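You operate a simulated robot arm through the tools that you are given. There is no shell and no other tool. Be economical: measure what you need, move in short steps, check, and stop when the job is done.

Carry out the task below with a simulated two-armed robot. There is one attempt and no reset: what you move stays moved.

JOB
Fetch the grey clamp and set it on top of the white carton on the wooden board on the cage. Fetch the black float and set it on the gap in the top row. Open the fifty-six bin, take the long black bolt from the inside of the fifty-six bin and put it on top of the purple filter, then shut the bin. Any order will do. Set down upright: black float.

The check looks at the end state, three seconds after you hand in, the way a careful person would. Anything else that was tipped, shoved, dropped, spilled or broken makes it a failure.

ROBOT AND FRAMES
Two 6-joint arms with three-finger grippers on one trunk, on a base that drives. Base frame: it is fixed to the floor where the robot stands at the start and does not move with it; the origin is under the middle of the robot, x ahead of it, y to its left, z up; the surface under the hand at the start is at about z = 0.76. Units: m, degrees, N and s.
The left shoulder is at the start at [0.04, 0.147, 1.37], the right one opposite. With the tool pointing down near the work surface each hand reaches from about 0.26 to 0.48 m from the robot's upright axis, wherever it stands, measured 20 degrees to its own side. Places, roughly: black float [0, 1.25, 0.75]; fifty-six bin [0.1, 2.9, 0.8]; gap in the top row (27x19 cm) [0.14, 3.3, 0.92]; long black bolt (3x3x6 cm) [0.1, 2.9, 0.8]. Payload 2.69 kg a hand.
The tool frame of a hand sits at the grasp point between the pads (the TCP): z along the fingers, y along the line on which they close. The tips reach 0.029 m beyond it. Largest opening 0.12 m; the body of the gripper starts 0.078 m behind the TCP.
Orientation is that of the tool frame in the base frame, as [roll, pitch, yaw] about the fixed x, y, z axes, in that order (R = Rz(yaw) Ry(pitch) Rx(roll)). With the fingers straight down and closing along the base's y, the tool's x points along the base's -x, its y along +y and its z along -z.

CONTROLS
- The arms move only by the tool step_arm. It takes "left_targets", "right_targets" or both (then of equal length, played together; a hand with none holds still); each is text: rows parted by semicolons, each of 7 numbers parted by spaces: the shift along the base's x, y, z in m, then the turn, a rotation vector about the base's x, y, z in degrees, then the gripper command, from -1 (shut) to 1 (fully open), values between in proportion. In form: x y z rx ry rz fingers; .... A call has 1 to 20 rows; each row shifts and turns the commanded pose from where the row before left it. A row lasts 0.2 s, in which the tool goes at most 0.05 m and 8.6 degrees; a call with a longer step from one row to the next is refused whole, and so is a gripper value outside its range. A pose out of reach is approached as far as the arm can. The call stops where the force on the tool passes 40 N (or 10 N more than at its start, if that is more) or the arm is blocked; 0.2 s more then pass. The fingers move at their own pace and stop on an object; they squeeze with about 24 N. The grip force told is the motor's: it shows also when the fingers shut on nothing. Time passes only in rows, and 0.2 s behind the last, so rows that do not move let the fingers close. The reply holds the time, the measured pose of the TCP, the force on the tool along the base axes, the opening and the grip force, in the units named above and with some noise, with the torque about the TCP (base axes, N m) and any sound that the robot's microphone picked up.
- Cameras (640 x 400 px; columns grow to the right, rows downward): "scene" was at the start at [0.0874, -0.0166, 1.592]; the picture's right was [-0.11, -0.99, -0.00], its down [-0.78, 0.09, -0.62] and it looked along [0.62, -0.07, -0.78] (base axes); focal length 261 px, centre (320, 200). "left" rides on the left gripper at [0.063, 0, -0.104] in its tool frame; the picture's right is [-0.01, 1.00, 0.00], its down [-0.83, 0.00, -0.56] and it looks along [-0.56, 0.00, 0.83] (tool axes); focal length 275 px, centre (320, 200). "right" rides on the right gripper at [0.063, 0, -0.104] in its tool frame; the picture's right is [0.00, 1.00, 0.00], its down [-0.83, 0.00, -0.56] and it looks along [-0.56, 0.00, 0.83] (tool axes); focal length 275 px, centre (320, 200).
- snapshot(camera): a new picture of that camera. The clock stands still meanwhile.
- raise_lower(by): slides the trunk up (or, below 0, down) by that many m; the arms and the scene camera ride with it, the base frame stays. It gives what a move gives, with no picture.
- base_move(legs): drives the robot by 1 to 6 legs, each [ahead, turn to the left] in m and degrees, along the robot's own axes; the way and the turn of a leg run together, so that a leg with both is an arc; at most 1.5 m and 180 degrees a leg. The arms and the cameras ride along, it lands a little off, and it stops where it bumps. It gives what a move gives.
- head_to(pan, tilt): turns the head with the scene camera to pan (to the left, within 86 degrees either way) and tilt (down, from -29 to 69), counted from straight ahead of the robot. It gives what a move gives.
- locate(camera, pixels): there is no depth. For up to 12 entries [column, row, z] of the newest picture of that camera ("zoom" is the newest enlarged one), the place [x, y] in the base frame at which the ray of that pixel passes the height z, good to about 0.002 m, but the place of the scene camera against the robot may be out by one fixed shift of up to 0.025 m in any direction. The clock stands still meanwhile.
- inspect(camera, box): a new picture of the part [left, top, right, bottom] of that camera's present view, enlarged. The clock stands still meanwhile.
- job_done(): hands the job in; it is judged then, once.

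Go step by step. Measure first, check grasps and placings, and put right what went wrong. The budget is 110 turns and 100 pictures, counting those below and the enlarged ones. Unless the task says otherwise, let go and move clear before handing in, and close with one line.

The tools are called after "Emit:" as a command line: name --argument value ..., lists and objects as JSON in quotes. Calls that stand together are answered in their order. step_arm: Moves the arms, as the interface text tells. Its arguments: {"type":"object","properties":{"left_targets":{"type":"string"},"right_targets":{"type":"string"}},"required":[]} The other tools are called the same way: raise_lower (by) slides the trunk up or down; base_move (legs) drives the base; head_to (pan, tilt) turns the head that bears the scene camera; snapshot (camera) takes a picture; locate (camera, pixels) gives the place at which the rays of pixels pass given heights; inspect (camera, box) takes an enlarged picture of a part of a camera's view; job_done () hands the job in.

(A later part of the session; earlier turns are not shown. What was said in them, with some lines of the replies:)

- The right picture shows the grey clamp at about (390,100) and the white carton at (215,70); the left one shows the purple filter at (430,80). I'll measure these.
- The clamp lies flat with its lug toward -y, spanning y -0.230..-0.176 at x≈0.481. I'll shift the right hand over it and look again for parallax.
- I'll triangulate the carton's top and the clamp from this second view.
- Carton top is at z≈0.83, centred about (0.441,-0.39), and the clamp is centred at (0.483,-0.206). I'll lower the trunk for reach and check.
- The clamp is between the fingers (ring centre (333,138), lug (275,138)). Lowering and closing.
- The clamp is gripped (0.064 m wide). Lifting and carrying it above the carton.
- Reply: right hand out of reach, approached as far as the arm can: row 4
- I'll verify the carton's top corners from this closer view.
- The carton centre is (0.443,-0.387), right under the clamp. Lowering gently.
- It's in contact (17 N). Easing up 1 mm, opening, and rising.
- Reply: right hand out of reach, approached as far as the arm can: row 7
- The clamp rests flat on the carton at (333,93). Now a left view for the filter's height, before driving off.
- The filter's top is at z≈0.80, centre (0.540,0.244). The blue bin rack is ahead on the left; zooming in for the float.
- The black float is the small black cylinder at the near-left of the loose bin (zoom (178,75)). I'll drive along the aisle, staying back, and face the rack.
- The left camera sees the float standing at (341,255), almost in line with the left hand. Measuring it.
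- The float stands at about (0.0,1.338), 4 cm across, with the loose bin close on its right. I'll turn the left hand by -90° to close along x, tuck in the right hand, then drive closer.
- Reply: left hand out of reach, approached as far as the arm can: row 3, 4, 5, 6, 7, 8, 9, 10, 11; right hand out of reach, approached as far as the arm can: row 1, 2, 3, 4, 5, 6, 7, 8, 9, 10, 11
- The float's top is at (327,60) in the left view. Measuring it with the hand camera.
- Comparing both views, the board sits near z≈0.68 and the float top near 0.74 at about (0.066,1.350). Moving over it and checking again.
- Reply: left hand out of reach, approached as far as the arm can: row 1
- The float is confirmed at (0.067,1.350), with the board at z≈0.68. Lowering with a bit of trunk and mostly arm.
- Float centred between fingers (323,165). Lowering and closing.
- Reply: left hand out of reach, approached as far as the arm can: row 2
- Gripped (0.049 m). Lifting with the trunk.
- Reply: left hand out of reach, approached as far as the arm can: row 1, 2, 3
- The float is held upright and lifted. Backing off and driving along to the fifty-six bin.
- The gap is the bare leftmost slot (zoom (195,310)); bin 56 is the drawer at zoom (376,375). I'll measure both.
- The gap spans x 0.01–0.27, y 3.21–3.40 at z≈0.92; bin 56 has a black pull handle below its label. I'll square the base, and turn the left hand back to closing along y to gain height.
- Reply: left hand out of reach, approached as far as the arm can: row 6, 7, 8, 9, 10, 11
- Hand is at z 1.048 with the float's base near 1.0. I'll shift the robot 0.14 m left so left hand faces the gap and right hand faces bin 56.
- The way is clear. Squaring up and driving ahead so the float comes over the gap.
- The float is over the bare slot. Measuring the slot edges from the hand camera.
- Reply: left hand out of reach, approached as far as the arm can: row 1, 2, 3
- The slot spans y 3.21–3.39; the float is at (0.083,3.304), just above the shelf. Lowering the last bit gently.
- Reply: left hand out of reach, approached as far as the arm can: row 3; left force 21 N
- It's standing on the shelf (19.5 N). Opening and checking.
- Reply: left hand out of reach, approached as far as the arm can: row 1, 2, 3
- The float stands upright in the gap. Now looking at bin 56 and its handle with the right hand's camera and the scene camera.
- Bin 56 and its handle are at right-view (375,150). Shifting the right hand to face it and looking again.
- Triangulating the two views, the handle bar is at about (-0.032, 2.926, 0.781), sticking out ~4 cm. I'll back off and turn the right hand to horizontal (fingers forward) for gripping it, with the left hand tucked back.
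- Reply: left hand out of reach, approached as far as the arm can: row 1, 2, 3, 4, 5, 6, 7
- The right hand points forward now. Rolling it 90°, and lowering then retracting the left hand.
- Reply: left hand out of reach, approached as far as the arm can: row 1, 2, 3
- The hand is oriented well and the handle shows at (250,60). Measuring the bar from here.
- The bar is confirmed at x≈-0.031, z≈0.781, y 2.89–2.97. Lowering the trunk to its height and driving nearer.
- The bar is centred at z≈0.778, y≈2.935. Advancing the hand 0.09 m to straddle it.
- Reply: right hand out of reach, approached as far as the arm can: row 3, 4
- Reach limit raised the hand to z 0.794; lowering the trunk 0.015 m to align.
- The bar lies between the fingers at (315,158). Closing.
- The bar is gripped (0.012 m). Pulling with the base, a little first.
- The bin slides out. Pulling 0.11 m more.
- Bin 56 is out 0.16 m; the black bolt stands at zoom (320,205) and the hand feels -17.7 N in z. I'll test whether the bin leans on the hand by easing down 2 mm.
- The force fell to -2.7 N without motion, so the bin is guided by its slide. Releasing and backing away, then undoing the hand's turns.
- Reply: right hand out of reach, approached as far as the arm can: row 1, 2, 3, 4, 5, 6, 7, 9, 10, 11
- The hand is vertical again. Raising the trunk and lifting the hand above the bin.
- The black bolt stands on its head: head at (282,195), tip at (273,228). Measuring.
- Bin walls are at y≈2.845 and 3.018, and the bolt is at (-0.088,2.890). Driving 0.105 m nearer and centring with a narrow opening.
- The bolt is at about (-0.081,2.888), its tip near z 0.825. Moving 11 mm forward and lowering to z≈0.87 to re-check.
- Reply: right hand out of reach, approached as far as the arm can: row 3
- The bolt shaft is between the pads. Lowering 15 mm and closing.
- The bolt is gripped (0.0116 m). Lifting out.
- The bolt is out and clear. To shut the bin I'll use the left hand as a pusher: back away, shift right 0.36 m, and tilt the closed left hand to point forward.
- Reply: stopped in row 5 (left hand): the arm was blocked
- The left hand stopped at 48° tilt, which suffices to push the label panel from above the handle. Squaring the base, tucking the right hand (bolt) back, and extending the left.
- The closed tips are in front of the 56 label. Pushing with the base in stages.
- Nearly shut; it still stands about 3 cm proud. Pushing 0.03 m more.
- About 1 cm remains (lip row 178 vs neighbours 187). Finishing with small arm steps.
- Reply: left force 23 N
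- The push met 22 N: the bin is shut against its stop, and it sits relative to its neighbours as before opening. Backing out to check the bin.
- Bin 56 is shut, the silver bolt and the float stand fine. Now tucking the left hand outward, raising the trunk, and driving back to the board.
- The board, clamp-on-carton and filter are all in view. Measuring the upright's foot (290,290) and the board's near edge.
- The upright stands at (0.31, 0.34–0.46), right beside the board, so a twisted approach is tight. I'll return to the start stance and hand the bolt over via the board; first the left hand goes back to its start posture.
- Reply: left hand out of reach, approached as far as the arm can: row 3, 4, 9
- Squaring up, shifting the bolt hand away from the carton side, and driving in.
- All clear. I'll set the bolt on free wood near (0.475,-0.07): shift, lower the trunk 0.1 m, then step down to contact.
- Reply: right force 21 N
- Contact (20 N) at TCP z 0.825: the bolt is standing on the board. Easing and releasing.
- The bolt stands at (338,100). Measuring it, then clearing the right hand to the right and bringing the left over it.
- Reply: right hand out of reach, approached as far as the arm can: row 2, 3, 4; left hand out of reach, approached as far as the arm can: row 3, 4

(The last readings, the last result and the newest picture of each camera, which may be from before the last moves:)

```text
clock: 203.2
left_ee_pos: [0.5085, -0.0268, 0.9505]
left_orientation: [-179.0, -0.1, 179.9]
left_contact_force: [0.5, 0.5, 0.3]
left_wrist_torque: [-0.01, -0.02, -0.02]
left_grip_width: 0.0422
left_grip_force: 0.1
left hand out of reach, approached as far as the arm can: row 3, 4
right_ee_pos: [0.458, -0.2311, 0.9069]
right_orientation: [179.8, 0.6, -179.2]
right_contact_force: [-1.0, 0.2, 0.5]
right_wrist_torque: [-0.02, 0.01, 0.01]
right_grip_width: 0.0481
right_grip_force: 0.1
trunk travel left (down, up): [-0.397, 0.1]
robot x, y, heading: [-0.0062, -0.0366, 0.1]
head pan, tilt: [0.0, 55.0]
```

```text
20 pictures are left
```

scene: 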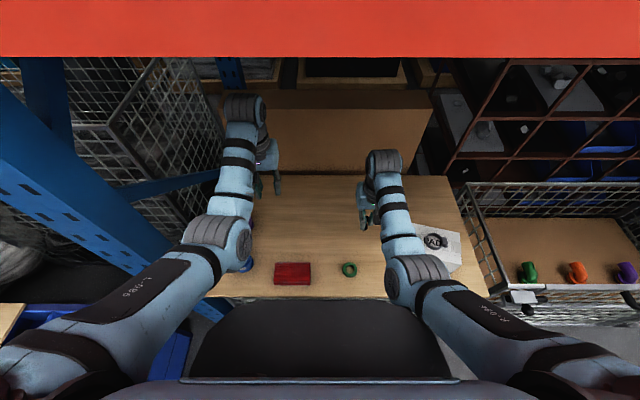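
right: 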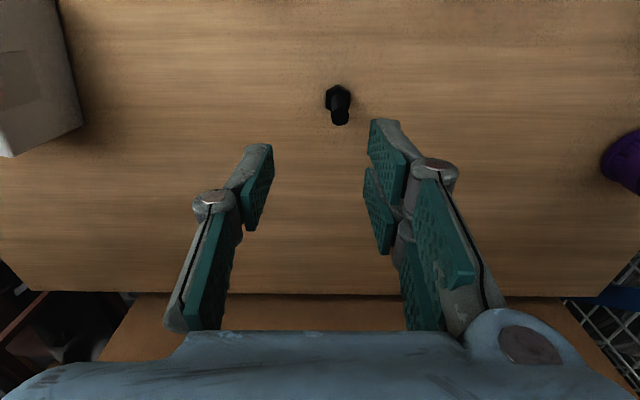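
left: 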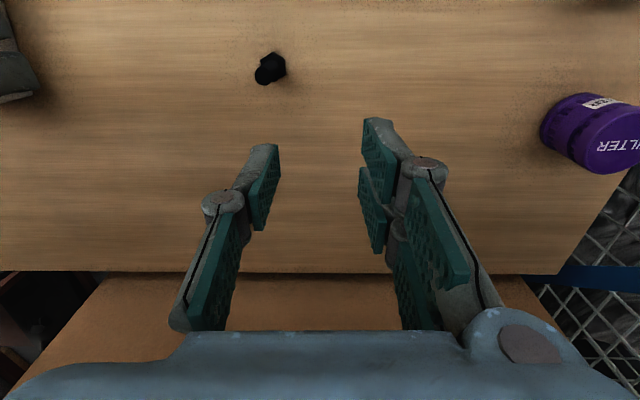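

The left hand was held off by its reach limit; lowering it should let it come in closer.

Emit:
step_arm --left_targets "0 0 -0.03 0 0 0 -0.3; 0 0 -0.03 0 0 0 -0.3; 0 0 0 0 0 0 -0.3"

Emit:
snapshot --camera "left"

```text
clock: 204.0
left_ee_pos: [0.4988, -0.0217, 0.8919]
left_orientation: [-179.2, 0.0, 179.9]
left_contact_force: [-0.6, 0.1, -0.1]
left_wrist_torque: [-0.01, -0.01, -0.01]
left_grip_width: 0.0421
left_grip_force: 0.0
left hand out of reach, approached as far as the arm can: row 2
right_ee_pos: [0.4588, -0.2313, 0.9074]
right_orientation: [179.8, 0.5, -179.3]
right_contact_force: [0.6, 0.6, -0.3]
right_wrist_torque: [-0.01, 0.03, -0.01]
right_grip_width: 0.048
right_grip_force: 0.1
trunk travel left (down, up): [-0.397, 0.1]
robot x, y, heading: [-0.005, -0.0359, -0.2]
head pan, tilt: [0.0, 55.0]
```

```text
19 pictures are left
```

left: 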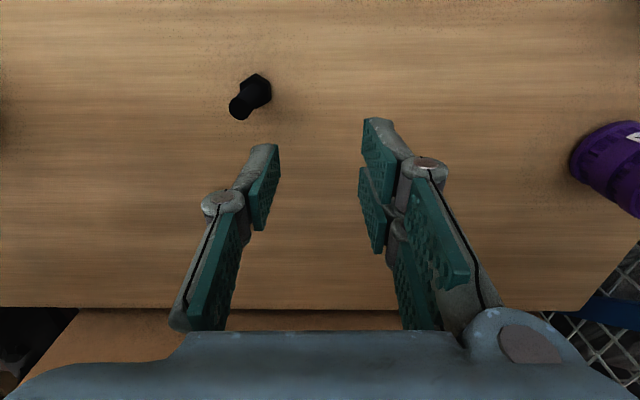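

The left hand can't come further in; a small base turn to the right (-6°) will bring it over the bolt.

Emit:
base_move --legs '[[0, -6.2]]'

Emit:
step_arm --left_targets "-0.013 0 0 0 0 0 -0.3; 0 0 0 0 0 0 -0.3"

Emit:
snapshot --camera "left"

```text
clock: 204.9
left_ee_pos: [0.4981, -0.0739, 0.8915]
left_orientation: [-179.1, -0.2, 173.7]
left_contact_force: [0.0, -0.6, 0.5]
left_wrist_torque: [0.01, 0.01, -0.02]
left_grip_width: 0.042
left_grip_force: 0.0
right_ee_pos: [0.4348, -0.2786, 0.9068]
right_orientation: [180.0, 0.5, 174.6]
right_contact_force: [-0.9, -0.3, 0.2]
right_wrist_torque: [-0.04, -0.01, 0.01]
right_grip_width: 0.0481
right_grip_force: 0.0
trunk travel left (down, up): [-0.397, 0.1]
robot x, y, heading: [-0.0076, -0.0295, -5.9]
head pan, tilt: [0.0, 55.0]
```

```text
clock: 205.6
left_ee_pos: [0.491, -0.0679, 0.8924]
left_orientation: [-179.5, 0.3, 174.3]
left_contact_force: [-0.4, -0.1, -0.3]
left_wrist_torque: [0.0, 0.02, 0.02]
left_grip_width: 0.0422
left_grip_force: 0.1
right_ee_pos: [0.4357, -0.2804, 0.9068]
right_orientation: [180.0, 0.4, 174.5]
right_contact_force: [0.3, -1.0, -0.9]
right_wrist_torque: [-0.05, -0.02, 0.0]
right_grip_width: 0.0478
right_grip_force: 0.1
trunk travel left (down, up): [-0.397, 0.1]
robot x, y, heading: [-0.006, -0.0341, -5.8]
head pan, tilt: [0.0, 55.0]
```

```text
18 pictures are left
```

left: 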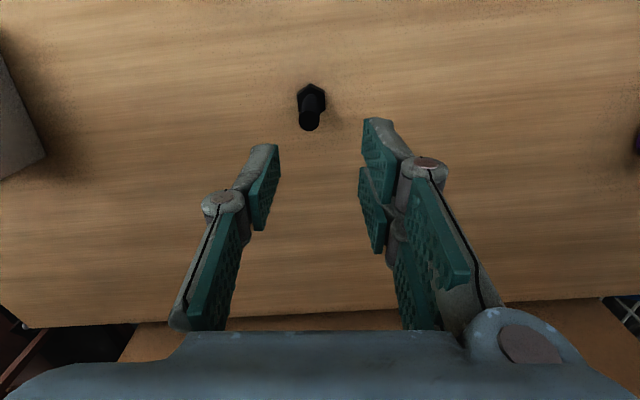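

Emit:
locate --camera "left" --pixels '[[310, 125, 0.825], [312, 99, 0.768]]'

```text
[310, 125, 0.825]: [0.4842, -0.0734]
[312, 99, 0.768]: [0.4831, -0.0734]
```

Emit:
step_arm --left_targets "-0.008 -0.006 -0.018 0 0 0 -0.3; 0 0 0 0 0 0 -0.3"

Emit:
inspect --camera "left" --box '[200, 70, 440, 250]'

```text
clock: 206.2
left_ee_pos: [0.4864, -0.0721, 0.8696]
left_orientation: [-179.5, -0.3, 174.2]
left_contact_force: [0.0, 0.0, -0.1]
left_wrist_torque: [0.02, 0.02, 0.01]
left_grip_width: 0.0421
left_grip_force: 0.2
left hand out of reach, approached as far as the arm can: row 1
right_ee_pos: [0.4343, -0.278, 0.9072]
right_orientation: [179.8, 0.5, 174.4]
right_contact_force: [0.4, 0.7, -0.2]
right_wrist_torque: [-0.03, -0.04, 0.0]
right_grip_width: 0.048
right_grip_force: 0.1
trunk travel left (down, up): [-0.397, 0.1]
robot x, y, heading: [-0.0051, -0.0339, -6.2]
head pan, tilt: [0.0, 55.0]
```

```text
2.22 times, centred on (320, 160) of left
```

zoom: 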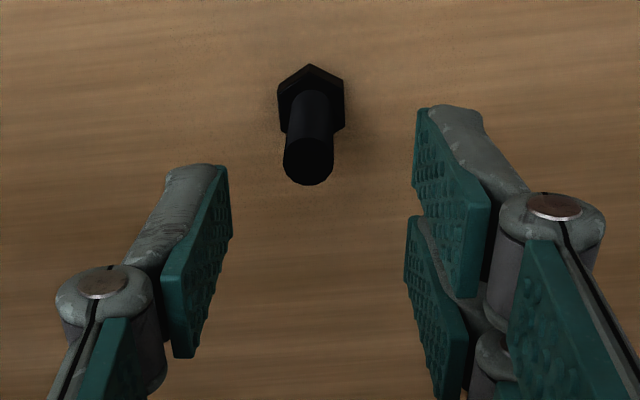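

Aligned within 3 mm. I'll shift the right hand off the carton's edge, then lower by trunk.

Emit:
step_arm --right_targets "0.01 0.035 0.01 0 0 0 -0.8; 0 0 0 0 0 0 -0.8"

Emit:
raise_lower --by -0.043

Emit:
inspect --camera "left" --box '[200, 70, 440, 250]'

```text
clock: 206.8
left_ee_pos: [0.4868, -0.0719, 0.8709]
left_orientation: [-179.5, -0.1, 174.2]
left_contact_force: [-0.4, 0.6, -0.8]
left_wrist_torque: [0.03, 0.02, -0.01]
left_grip_width: 0.042
left_grip_force: 0.1
right_ee_pos: [0.4462, -0.2443, 0.9162]
right_orientation: [179.8, 0.5, 174.6]
right_contact_force: [-0.6, 0.1, 0.2]
right_wrist_torque: [0.02, 0.01, 0.01]
right_grip_width: 0.012
right_grip_force: 0.0
trunk travel left (down, up): [-0.397, 0.1]
robot x, y, heading: [-0.0029, -0.0304, -6.1]
head pan, tilt: [0.0, 55.0]
```

```text
clock: 207.6
left_ee_pos: [0.4868, -0.0717, 0.8274]
left_orientation: [-179.6, -0.1, 174.3]
left_contact_force: [0.7, 0.2, -0.2]
left_wrist_torque: [0.01, 0.07, 0.01]
left_grip_width: 0.0423
left_grip_force: 0.1
right_ee_pos: [0.4444, -0.2443, 0.8737]
right_orientation: [179.8, 0.4, 174.5]
right_contact_force: [-0.2, 0.0, -0.2]
right_wrist_torque: [0.01, -0.01, 0.01]
right_grip_width: 0.0122
right_grip_force: 0.1
trunk travel left (down, up): [-0.354, 0.143]
robot x, y, heading: [-0.006, -0.0349, -5.9]
head pan, tilt: [0.0, 55.0]
```

```text
2.22 times, centred on (320, 160) of left
```

zoom: 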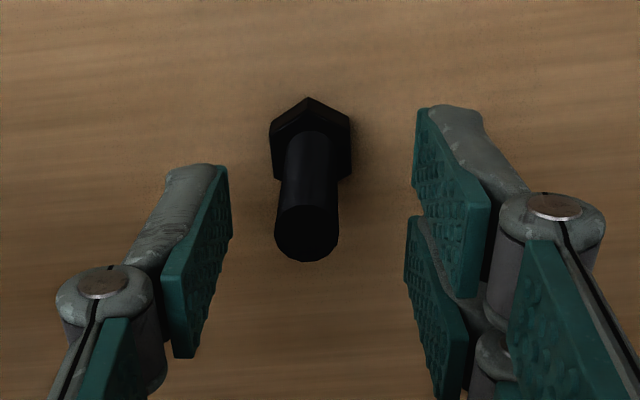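

Bolt is between the pads. Closing the left gripper and lifting.

Emit:
step_arm --left_targets "0 0 0 0 0 0 -0.6; 0 0 0 0 0 0 -0.85; 0 0 0 0 0 0 -1; 0 0 0 0 0 0 -1"

Emit:
raise_lower --by 0.1

Emit:
inspect --camera "left" --box '[200, 70, 440, 250]'

```text
clock: 208.6
left_ee_pos: [0.4864, -0.071, 0.8264]
left_orientation: [-179.5, -0.1, 174.3]
left_contact_force: [-0.1, 0.0, 0.0]
left_wrist_torque: [-0.02, 0.01, 0.02]
left_grip_width: 0.0117
left_grip_force: 23.6
right_ee_pos: [0.4448, -0.2445, 0.8736]
right_orientation: [179.8, 0.5, 174.5]
right_contact_force: [0.2, -0.5, -0.8]
right_wrist_torque: [0.05, 0.0, -0.02]
right_grip_width: 0.0119
right_grip_force: 0.0
trunk travel left (down, up): [-0.354, 0.143]
robot x, y, heading: [-0.0055, -0.0357, -5.9]
head pan, tilt: [0.0, 55.0]
```

```text
clock: 209.9
left_ee_pos: [0.4856, -0.0716, 0.9275]
left_orientation: [-179.5, -0.1, 174.4]
left_contact_force: [0.4, -0.3, -1.3]
left_wrist_torque: [0.04, 0.01, -0.04]
left_grip_width: 0.0115
left_grip_force: 23.9
right_ee_pos: [0.4441, -0.2446, 0.975]
right_orientation: [179.7, 0.4, 174.6]
right_contact_force: [-0.3, -0.3, 0.4]
right_wrist_torque: [-0.01, 0.01, 0.01]
right_grip_width: 0.0119
right_grip_force: 0.1
trunk travel left (down, up): [-0.454, 0.043]
robot x, y, heading: [-0.0073, -0.0344, -6.0]
head pan, tilt: [0.0, 55.0]
```

```text
2.22 times, centred on (320, 160) of left
```

zoom: 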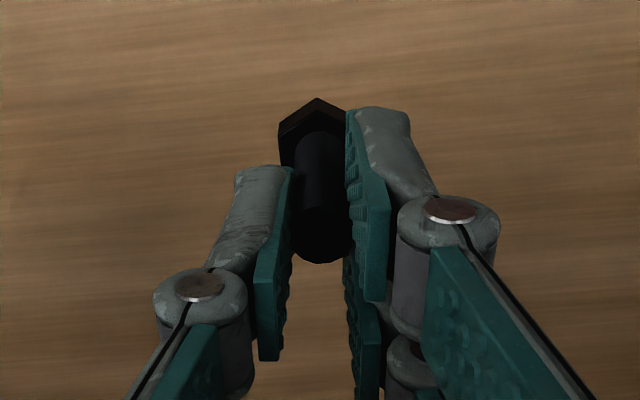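

The left hand holds the bolt. Turning the base back and moving over the filter.

Emit:
base_move --legs '[[0, 6.0]]'

Emit:
step_arm --left_targets "0.006 0.037 0 0 0 0 -1; 0.006 0.037 0 0 0 0 -1; 0.006 0.037 0 0 0 0 -1; 0.006 0.037 0 0 0 0 -1; 0.006 0.037 0 0 0 0 -1; 0.006 0.037 0 0 0 0 -1; 0.006 0.037 0 0 0 0 -1; 0 0 0 0 0 0 -1"

Emit:
snapshot --camera "left"

```text
clock: 210.9
left_ee_pos: [0.4902, -0.0211, 0.9302]
left_orientation: [-179.6, 0.3, -179.7]
left_contact_force: [0.2, -0.1, -0.1]
left_wrist_torque: [0.06, 0.01, 0.06]
left_grip_width: 0.0114
left_grip_force: 23.8
right_ee_pos: [0.4637, -0.1979, 0.9745]
right_orientation: [179.7, 0.6, -179.4]
right_contact_force: [0.1, 0.9, 0.1]
right_wrist_torque: [-0.02, 0.0, 0.01]
right_grip_width: 0.0123
right_grip_force: 0.1
trunk travel left (down, up): [-0.454, 0.043]
robot x, y, heading: [-0.0079, -0.0334, 0.3]
head pan, tilt: [0.0, 55.0]
```

```text
clock: 212.7
left_ee_pos: [0.5325, 0.2386, 0.9311]
left_orientation: [-179.6, 0.3, -179.7]
left_contact_force: [0.4, 0.0, -0.8]
left_wrist_torque: [0.04, -0.01, 0.0]
left_grip_width: 0.0113
left_grip_force: 23.9
right_ee_pos: [0.4652, -0.1954, 0.9747]
right_orientation: [179.7, 0.5, -179.4]
right_contact_force: [-0.2, -0.5, 0.2]
right_wrist_torque: [-0.02, -0.02, -0.01]
right_grip_width: 0.0122
right_grip_force: 0.0
trunk travel left (down, up): [-0.454, 0.043]
robot x, y, heading: [-0.0071, -0.0332, 0.2]
head pan, tilt: [0.0, 55.0]
```

```text
14 pictures are left
```

left: 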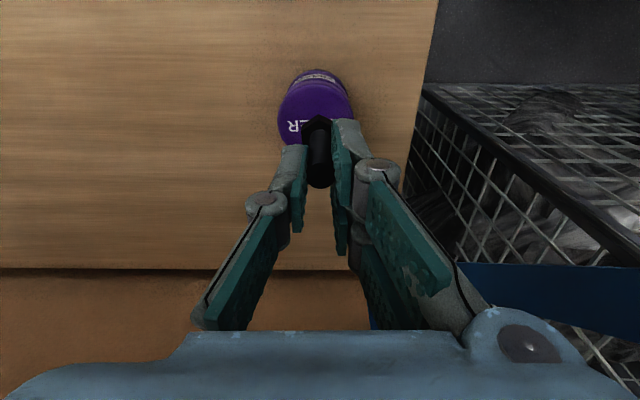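

Emit:
inspect --camera "left" --box '[250, 50, 400, 160]'

Emit:
locate --camera "left" --pixels '[[315, 116, 0.8], [278, 114, 0.8], [354, 114, 0.8], [315, 82, 0.8]]'

```text
3.64 times, centred on (325, 105) of left
```

zoom: 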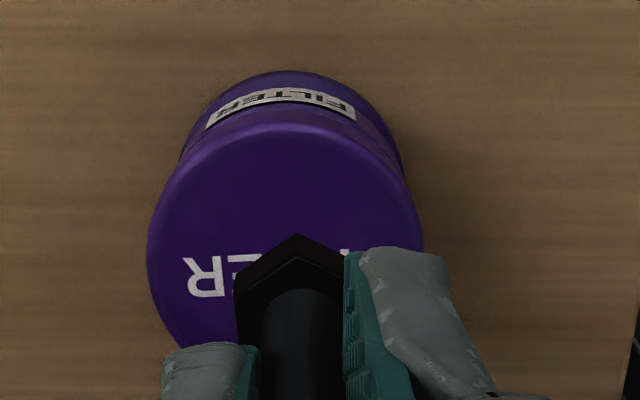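

```text
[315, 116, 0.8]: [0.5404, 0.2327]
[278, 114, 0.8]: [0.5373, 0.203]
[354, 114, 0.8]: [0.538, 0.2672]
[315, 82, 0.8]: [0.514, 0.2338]
```

The filter top is centred at about (0.5365,0.2345), z≈0.82. Correcting the bolt position and lowering gently to contact.

Emit:
step_arm --left_targets "0.007 -0.004 0 0 0 0 -1; 0 0 -0.02 0 0 0 -1; 0 0 -0.012 0 0 0 -1; 0 0 0 0 0 0 -1"

Emit:
snapshot --camera "left"

```text
clock: 213.7
left_ee_pos: [0.5253, 0.2319, 0.9052]
left_orientation: [-179.6, 0.3, -179.7]
left_contact_force: [-0.2, 0.2, -0.2]
left_wrist_torque: [0.03, -0.02, -0.02]
left_grip_width: 0.011
left_grip_force: 24.2
left hand out of reach, approached as far as the arm can: row 1, 2, 3
right_ee_pos: [0.4663, -0.1943, 0.9739]
right_orientation: [179.8, 0.5, -179.4]
right_contact_force: [0.5, 0.5, 1.0]
right_wrist_torque: [-0.01, -0.01, 0.01]
right_grip_width: 0.0122
right_grip_force: 0.0
trunk travel left (down, up): [-0.454, 0.043]
robot x, y, heading: [-0.0064, -0.0371, 0.3]
head pan, tilt: [0.0, 55.0]
```

```text
12 pictures are left
```

left: 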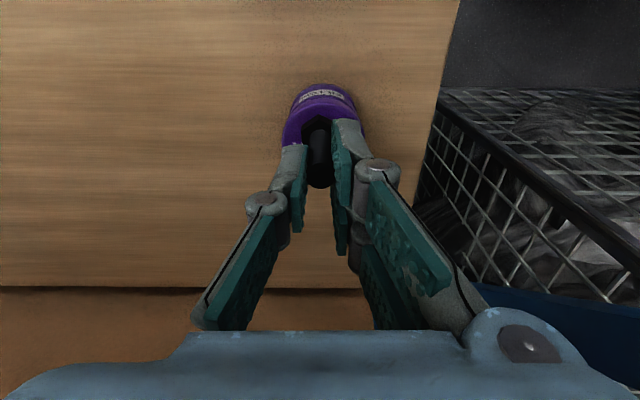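

At the outer reach limit; raising the arm, then extending, then lowering by trunk instead.

Emit:
step_arm --left_targets "0 0 0.03 0 0 0 -1; 0 0 0.03 0 0 0 -1; 0.014 0.003 0.01 0 0 0 -1; 0 0 0 0 0 0 -1"

Emit:
raise_lower --by -0.06

```text
clock: 214.7
left_ee_pos: [0.5399, 0.2352, 0.9741]
left_orientation: [-179.4, 0.3, -179.6]
left_contact_force: [0.4, -0.5, -1.6]
left_wrist_torque: [-0.03, -0.01, 0.03]
left_grip_width: 0.01
left_grip_force: 24.6
right_ee_pos: [0.4651, -0.1957, 0.9741]
right_orientation: [179.8, 0.5, -179.4]
right_contact_force: [0.6, -0.4, -0.1]
right_wrist_torque: [0.0, 0.04, -0.03]
right_grip_width: 0.012
right_grip_force: 0.1
trunk travel left (down, up): [-0.454, 0.043]
robot x, y, heading: [-0.0085, -0.0347, 0.2]
head pan, tilt: [0.0, 55.0]
```

```text
clock: 215.7
left_ee_pos: [0.54, 0.2351, 0.9132]
left_orientation: [-179.5, 0.3, -179.7]
left_contact_force: [-0.5, -0.7, -0.3]
left_wrist_torque: [0.02, -0.04, -0.02]
left_grip_width: 0.0099
left_grip_force: 23.6
right_ee_pos: [0.4656, -0.1962, 0.9133]
right_orientation: [179.8, 0.4, -179.4]
right_contact_force: [0.9, -0.5, 0.4]
right_wrist_torque: [0.0, 0.0, 0.0]
right_grip_width: 0.0119
right_grip_force: 0.1
trunk travel left (down, up): [-0.394, 0.103]
robot x, y, heading: [-0.0065, -0.0302, 0.2]
head pan, tilt: [0.0, 55.0]
```

The grip width crept from 0.0115 to 0.0099, so I check the bolt in the grip.

Emit:
inspect --camera "left" --box '[240, 70, 400, 200]'

```text
3.08 times, centred on (320, 135) of left
```

zoom: 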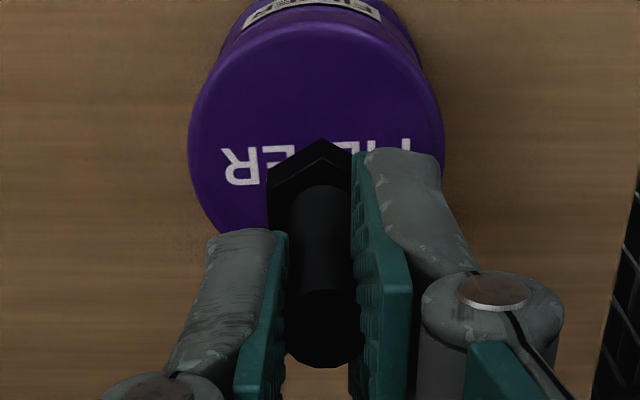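

The bolt still sits well (tip row ~180 as before), centred on the disc. Lowering by trunk in small amounts.

Emit:
raise_lower --by -0.02

Emit:
raise_lower --by -0.004

```text
clock: 216.3
left_ee_pos: [0.5403, 0.235, 0.8935]
left_orientation: [-179.5, 0.3, -179.7]
left_contact_force: [0.4, 1.1, -1.1]
left_wrist_torque: [-0.03, 0.0, 0.03]
left_grip_width: 0.0101
left_grip_force: 24.4
right_ee_pos: [0.4645, -0.1958, 0.8937]
right_orientation: [179.8, 0.6, -179.4]
right_contact_force: [0.2, 0.5, 0.0]
right_wrist_torque: [-0.03, 0.02, 0.01]
right_grip_width: 0.012
right_grip_force: 0.0
trunk travel left (down, up): [-0.374, 0.123]
robot x, y, heading: [-0.0067, -0.0321, 0.1]
head pan, tilt: [0.0, 55.0]
```

```text
clock: 216.9
left_ee_pos: [0.5407, 0.2357, 0.8912]
left_orientation: [-179.5, 0.5, -179.7]
left_contact_force: [0.1, 0.5, 11.2]
left_wrist_torque: [0.14, 0.08, 0.0]
left_grip_width: 0.01
left_grip_force: 24.0
right_ee_pos: [0.4637, -0.1955, 0.8893]
right_orientation: [179.8, 0.6, -179.4]
right_contact_force: [-0.7, 0.9, -0.5]
right_wrist_torque: [-0.03, 0.03, 0.01]
right_grip_width: 0.0119
right_grip_force: 0.0
trunk travel left (down, up): [-0.37, 0.127]
robot x, y, heading: [-0.0055, -0.0371, 0.1]
head pan, tilt: [0.0, 55.0]
```

Contact: 11 N at TCP z 0.891. Checking the scene before release.

Emit:
inspect --camera "left" --box '[240, 70, 400, 200]'

Emit:
inspect --camera "scene" --box '[180, 140, 340, 300]'

```text
3.08 times, centred on (320, 135) of left
```

zoom: 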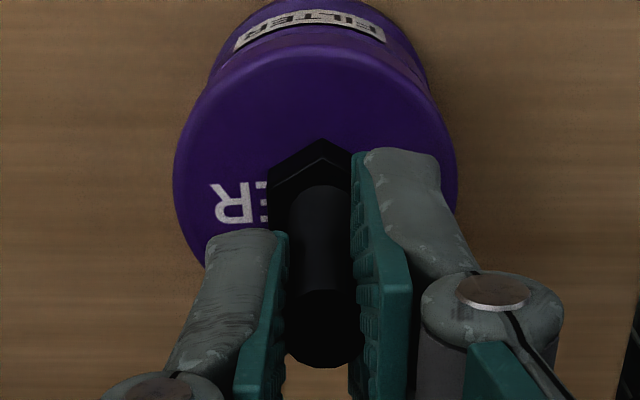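

```text
2.50 times, centred on (260, 220) of scene
```

zoom: 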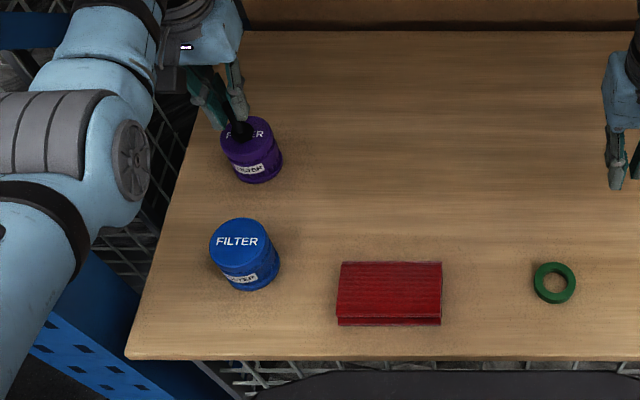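

The bolt's head is central on the purple filter. Releasing and rising straight up with the trunk.

Emit:
step_arm --left_targets "0 0 0 0 0 0 -0.8; 0 0 0 0 0 0 -0.6; 0 0 0 0 0 0 -0.3; 0 0 0 0 0 0 -0.3; 0 0 0 0 0 0 -0.3"

Emit:
raise_lower --by 0.1

Emit:
snapshot --camera "left"

```text
clock: 218.1
left_ee_pos: [0.5398, 0.2359, 0.8898]
left_orientation: [-179.5, 0.3, -179.6]
left_contact_force: [0.8, -0.2, -0.2]
left_wrist_torque: [0.0, 0.01, 0.01]
left_grip_width: 0.042
left_grip_force: 0.0
right_ee_pos: [0.4644, -0.196, 0.8911]
right_orientation: [179.8, 0.5, -179.4]
right_contact_force: [0.0, 0.9, -0.1]
right_wrist_torque: [0.01, -0.01, -0.01]
right_grip_width: 0.012
right_grip_force: 0.0
trunk travel left (down, up): [-0.37, 0.127]
robot x, y, heading: [-0.003, -0.0327, 0.3]
head pan, tilt: [0.0, 55.0]
```

```text
clock: 219.4
left_ee_pos: [0.541, 0.2357, 0.991]
left_orientation: [-179.5, 0.2, -179.7]
left_contact_force: [0.2, -0.6, 0.0]
left_wrist_torque: [-0.03, 0.0, 0.0]
left_grip_width: 0.0418
left_grip_force: 0.1
right_ee_pos: [0.4652, -0.1961, 0.9907]
right_orientation: [179.8, 0.5, -179.4]
right_contact_force: [-0.2, 0.3, 1.0]
right_wrist_torque: [0.01, -0.02, 0.01]
right_grip_width: 0.0119
right_grip_force: 0.1
trunk travel left (down, up): [-0.47, 0.027]
robot x, y, heading: [-0.0064, -0.0354, 0.3]
head pan, tilt: [0.0, 55.0]
```

```text
8 pictures are left
```

left: 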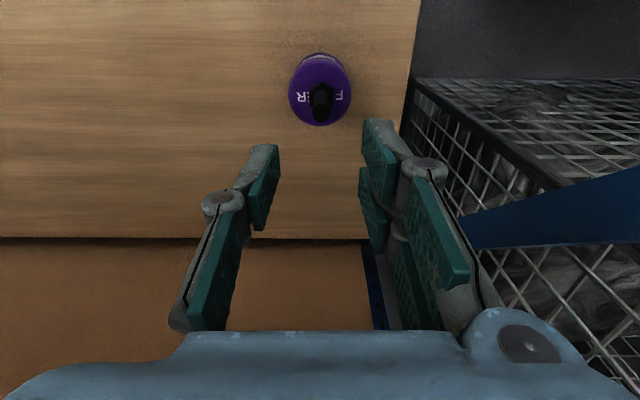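

The bolt stands on the filter at (320,97). One last look at the whole board.

Emit:
snapshot --camera "scene"

Emit:
inspect --camera "right" --box '[0, 0, 320, 200]'

```text
7 pictures are left
```

scene: 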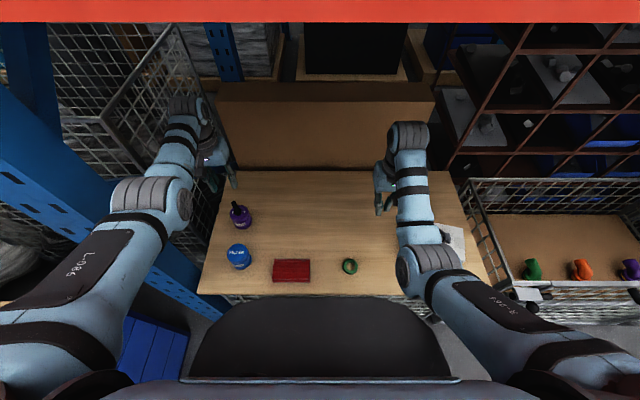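

```text
2.00 times, centred on (160, 100) of right
```

zoom: 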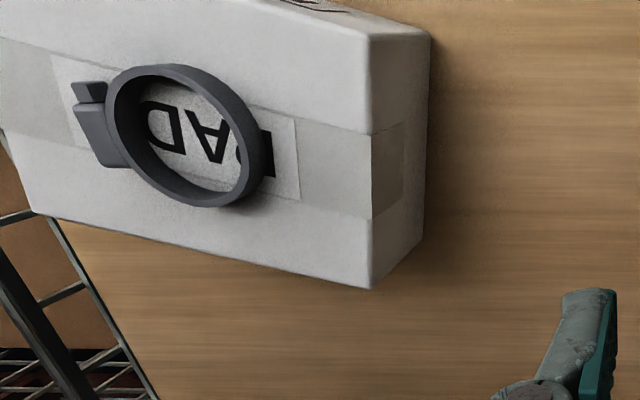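

The last pictures show the clamp flat on the carton and the bolt standing on the purple filter. The float was upright in the gap and bin 56 shut when I left the rack. Both hands are clear, so I'm handing in.

Emit:
job_done

```text
The job is handed in.
```

The job is handed in: the grey clamp is on the carton, the black float stands upright in the gap in the top row, and the long black bolt is on the purple filter with the fifty-six bin shut.
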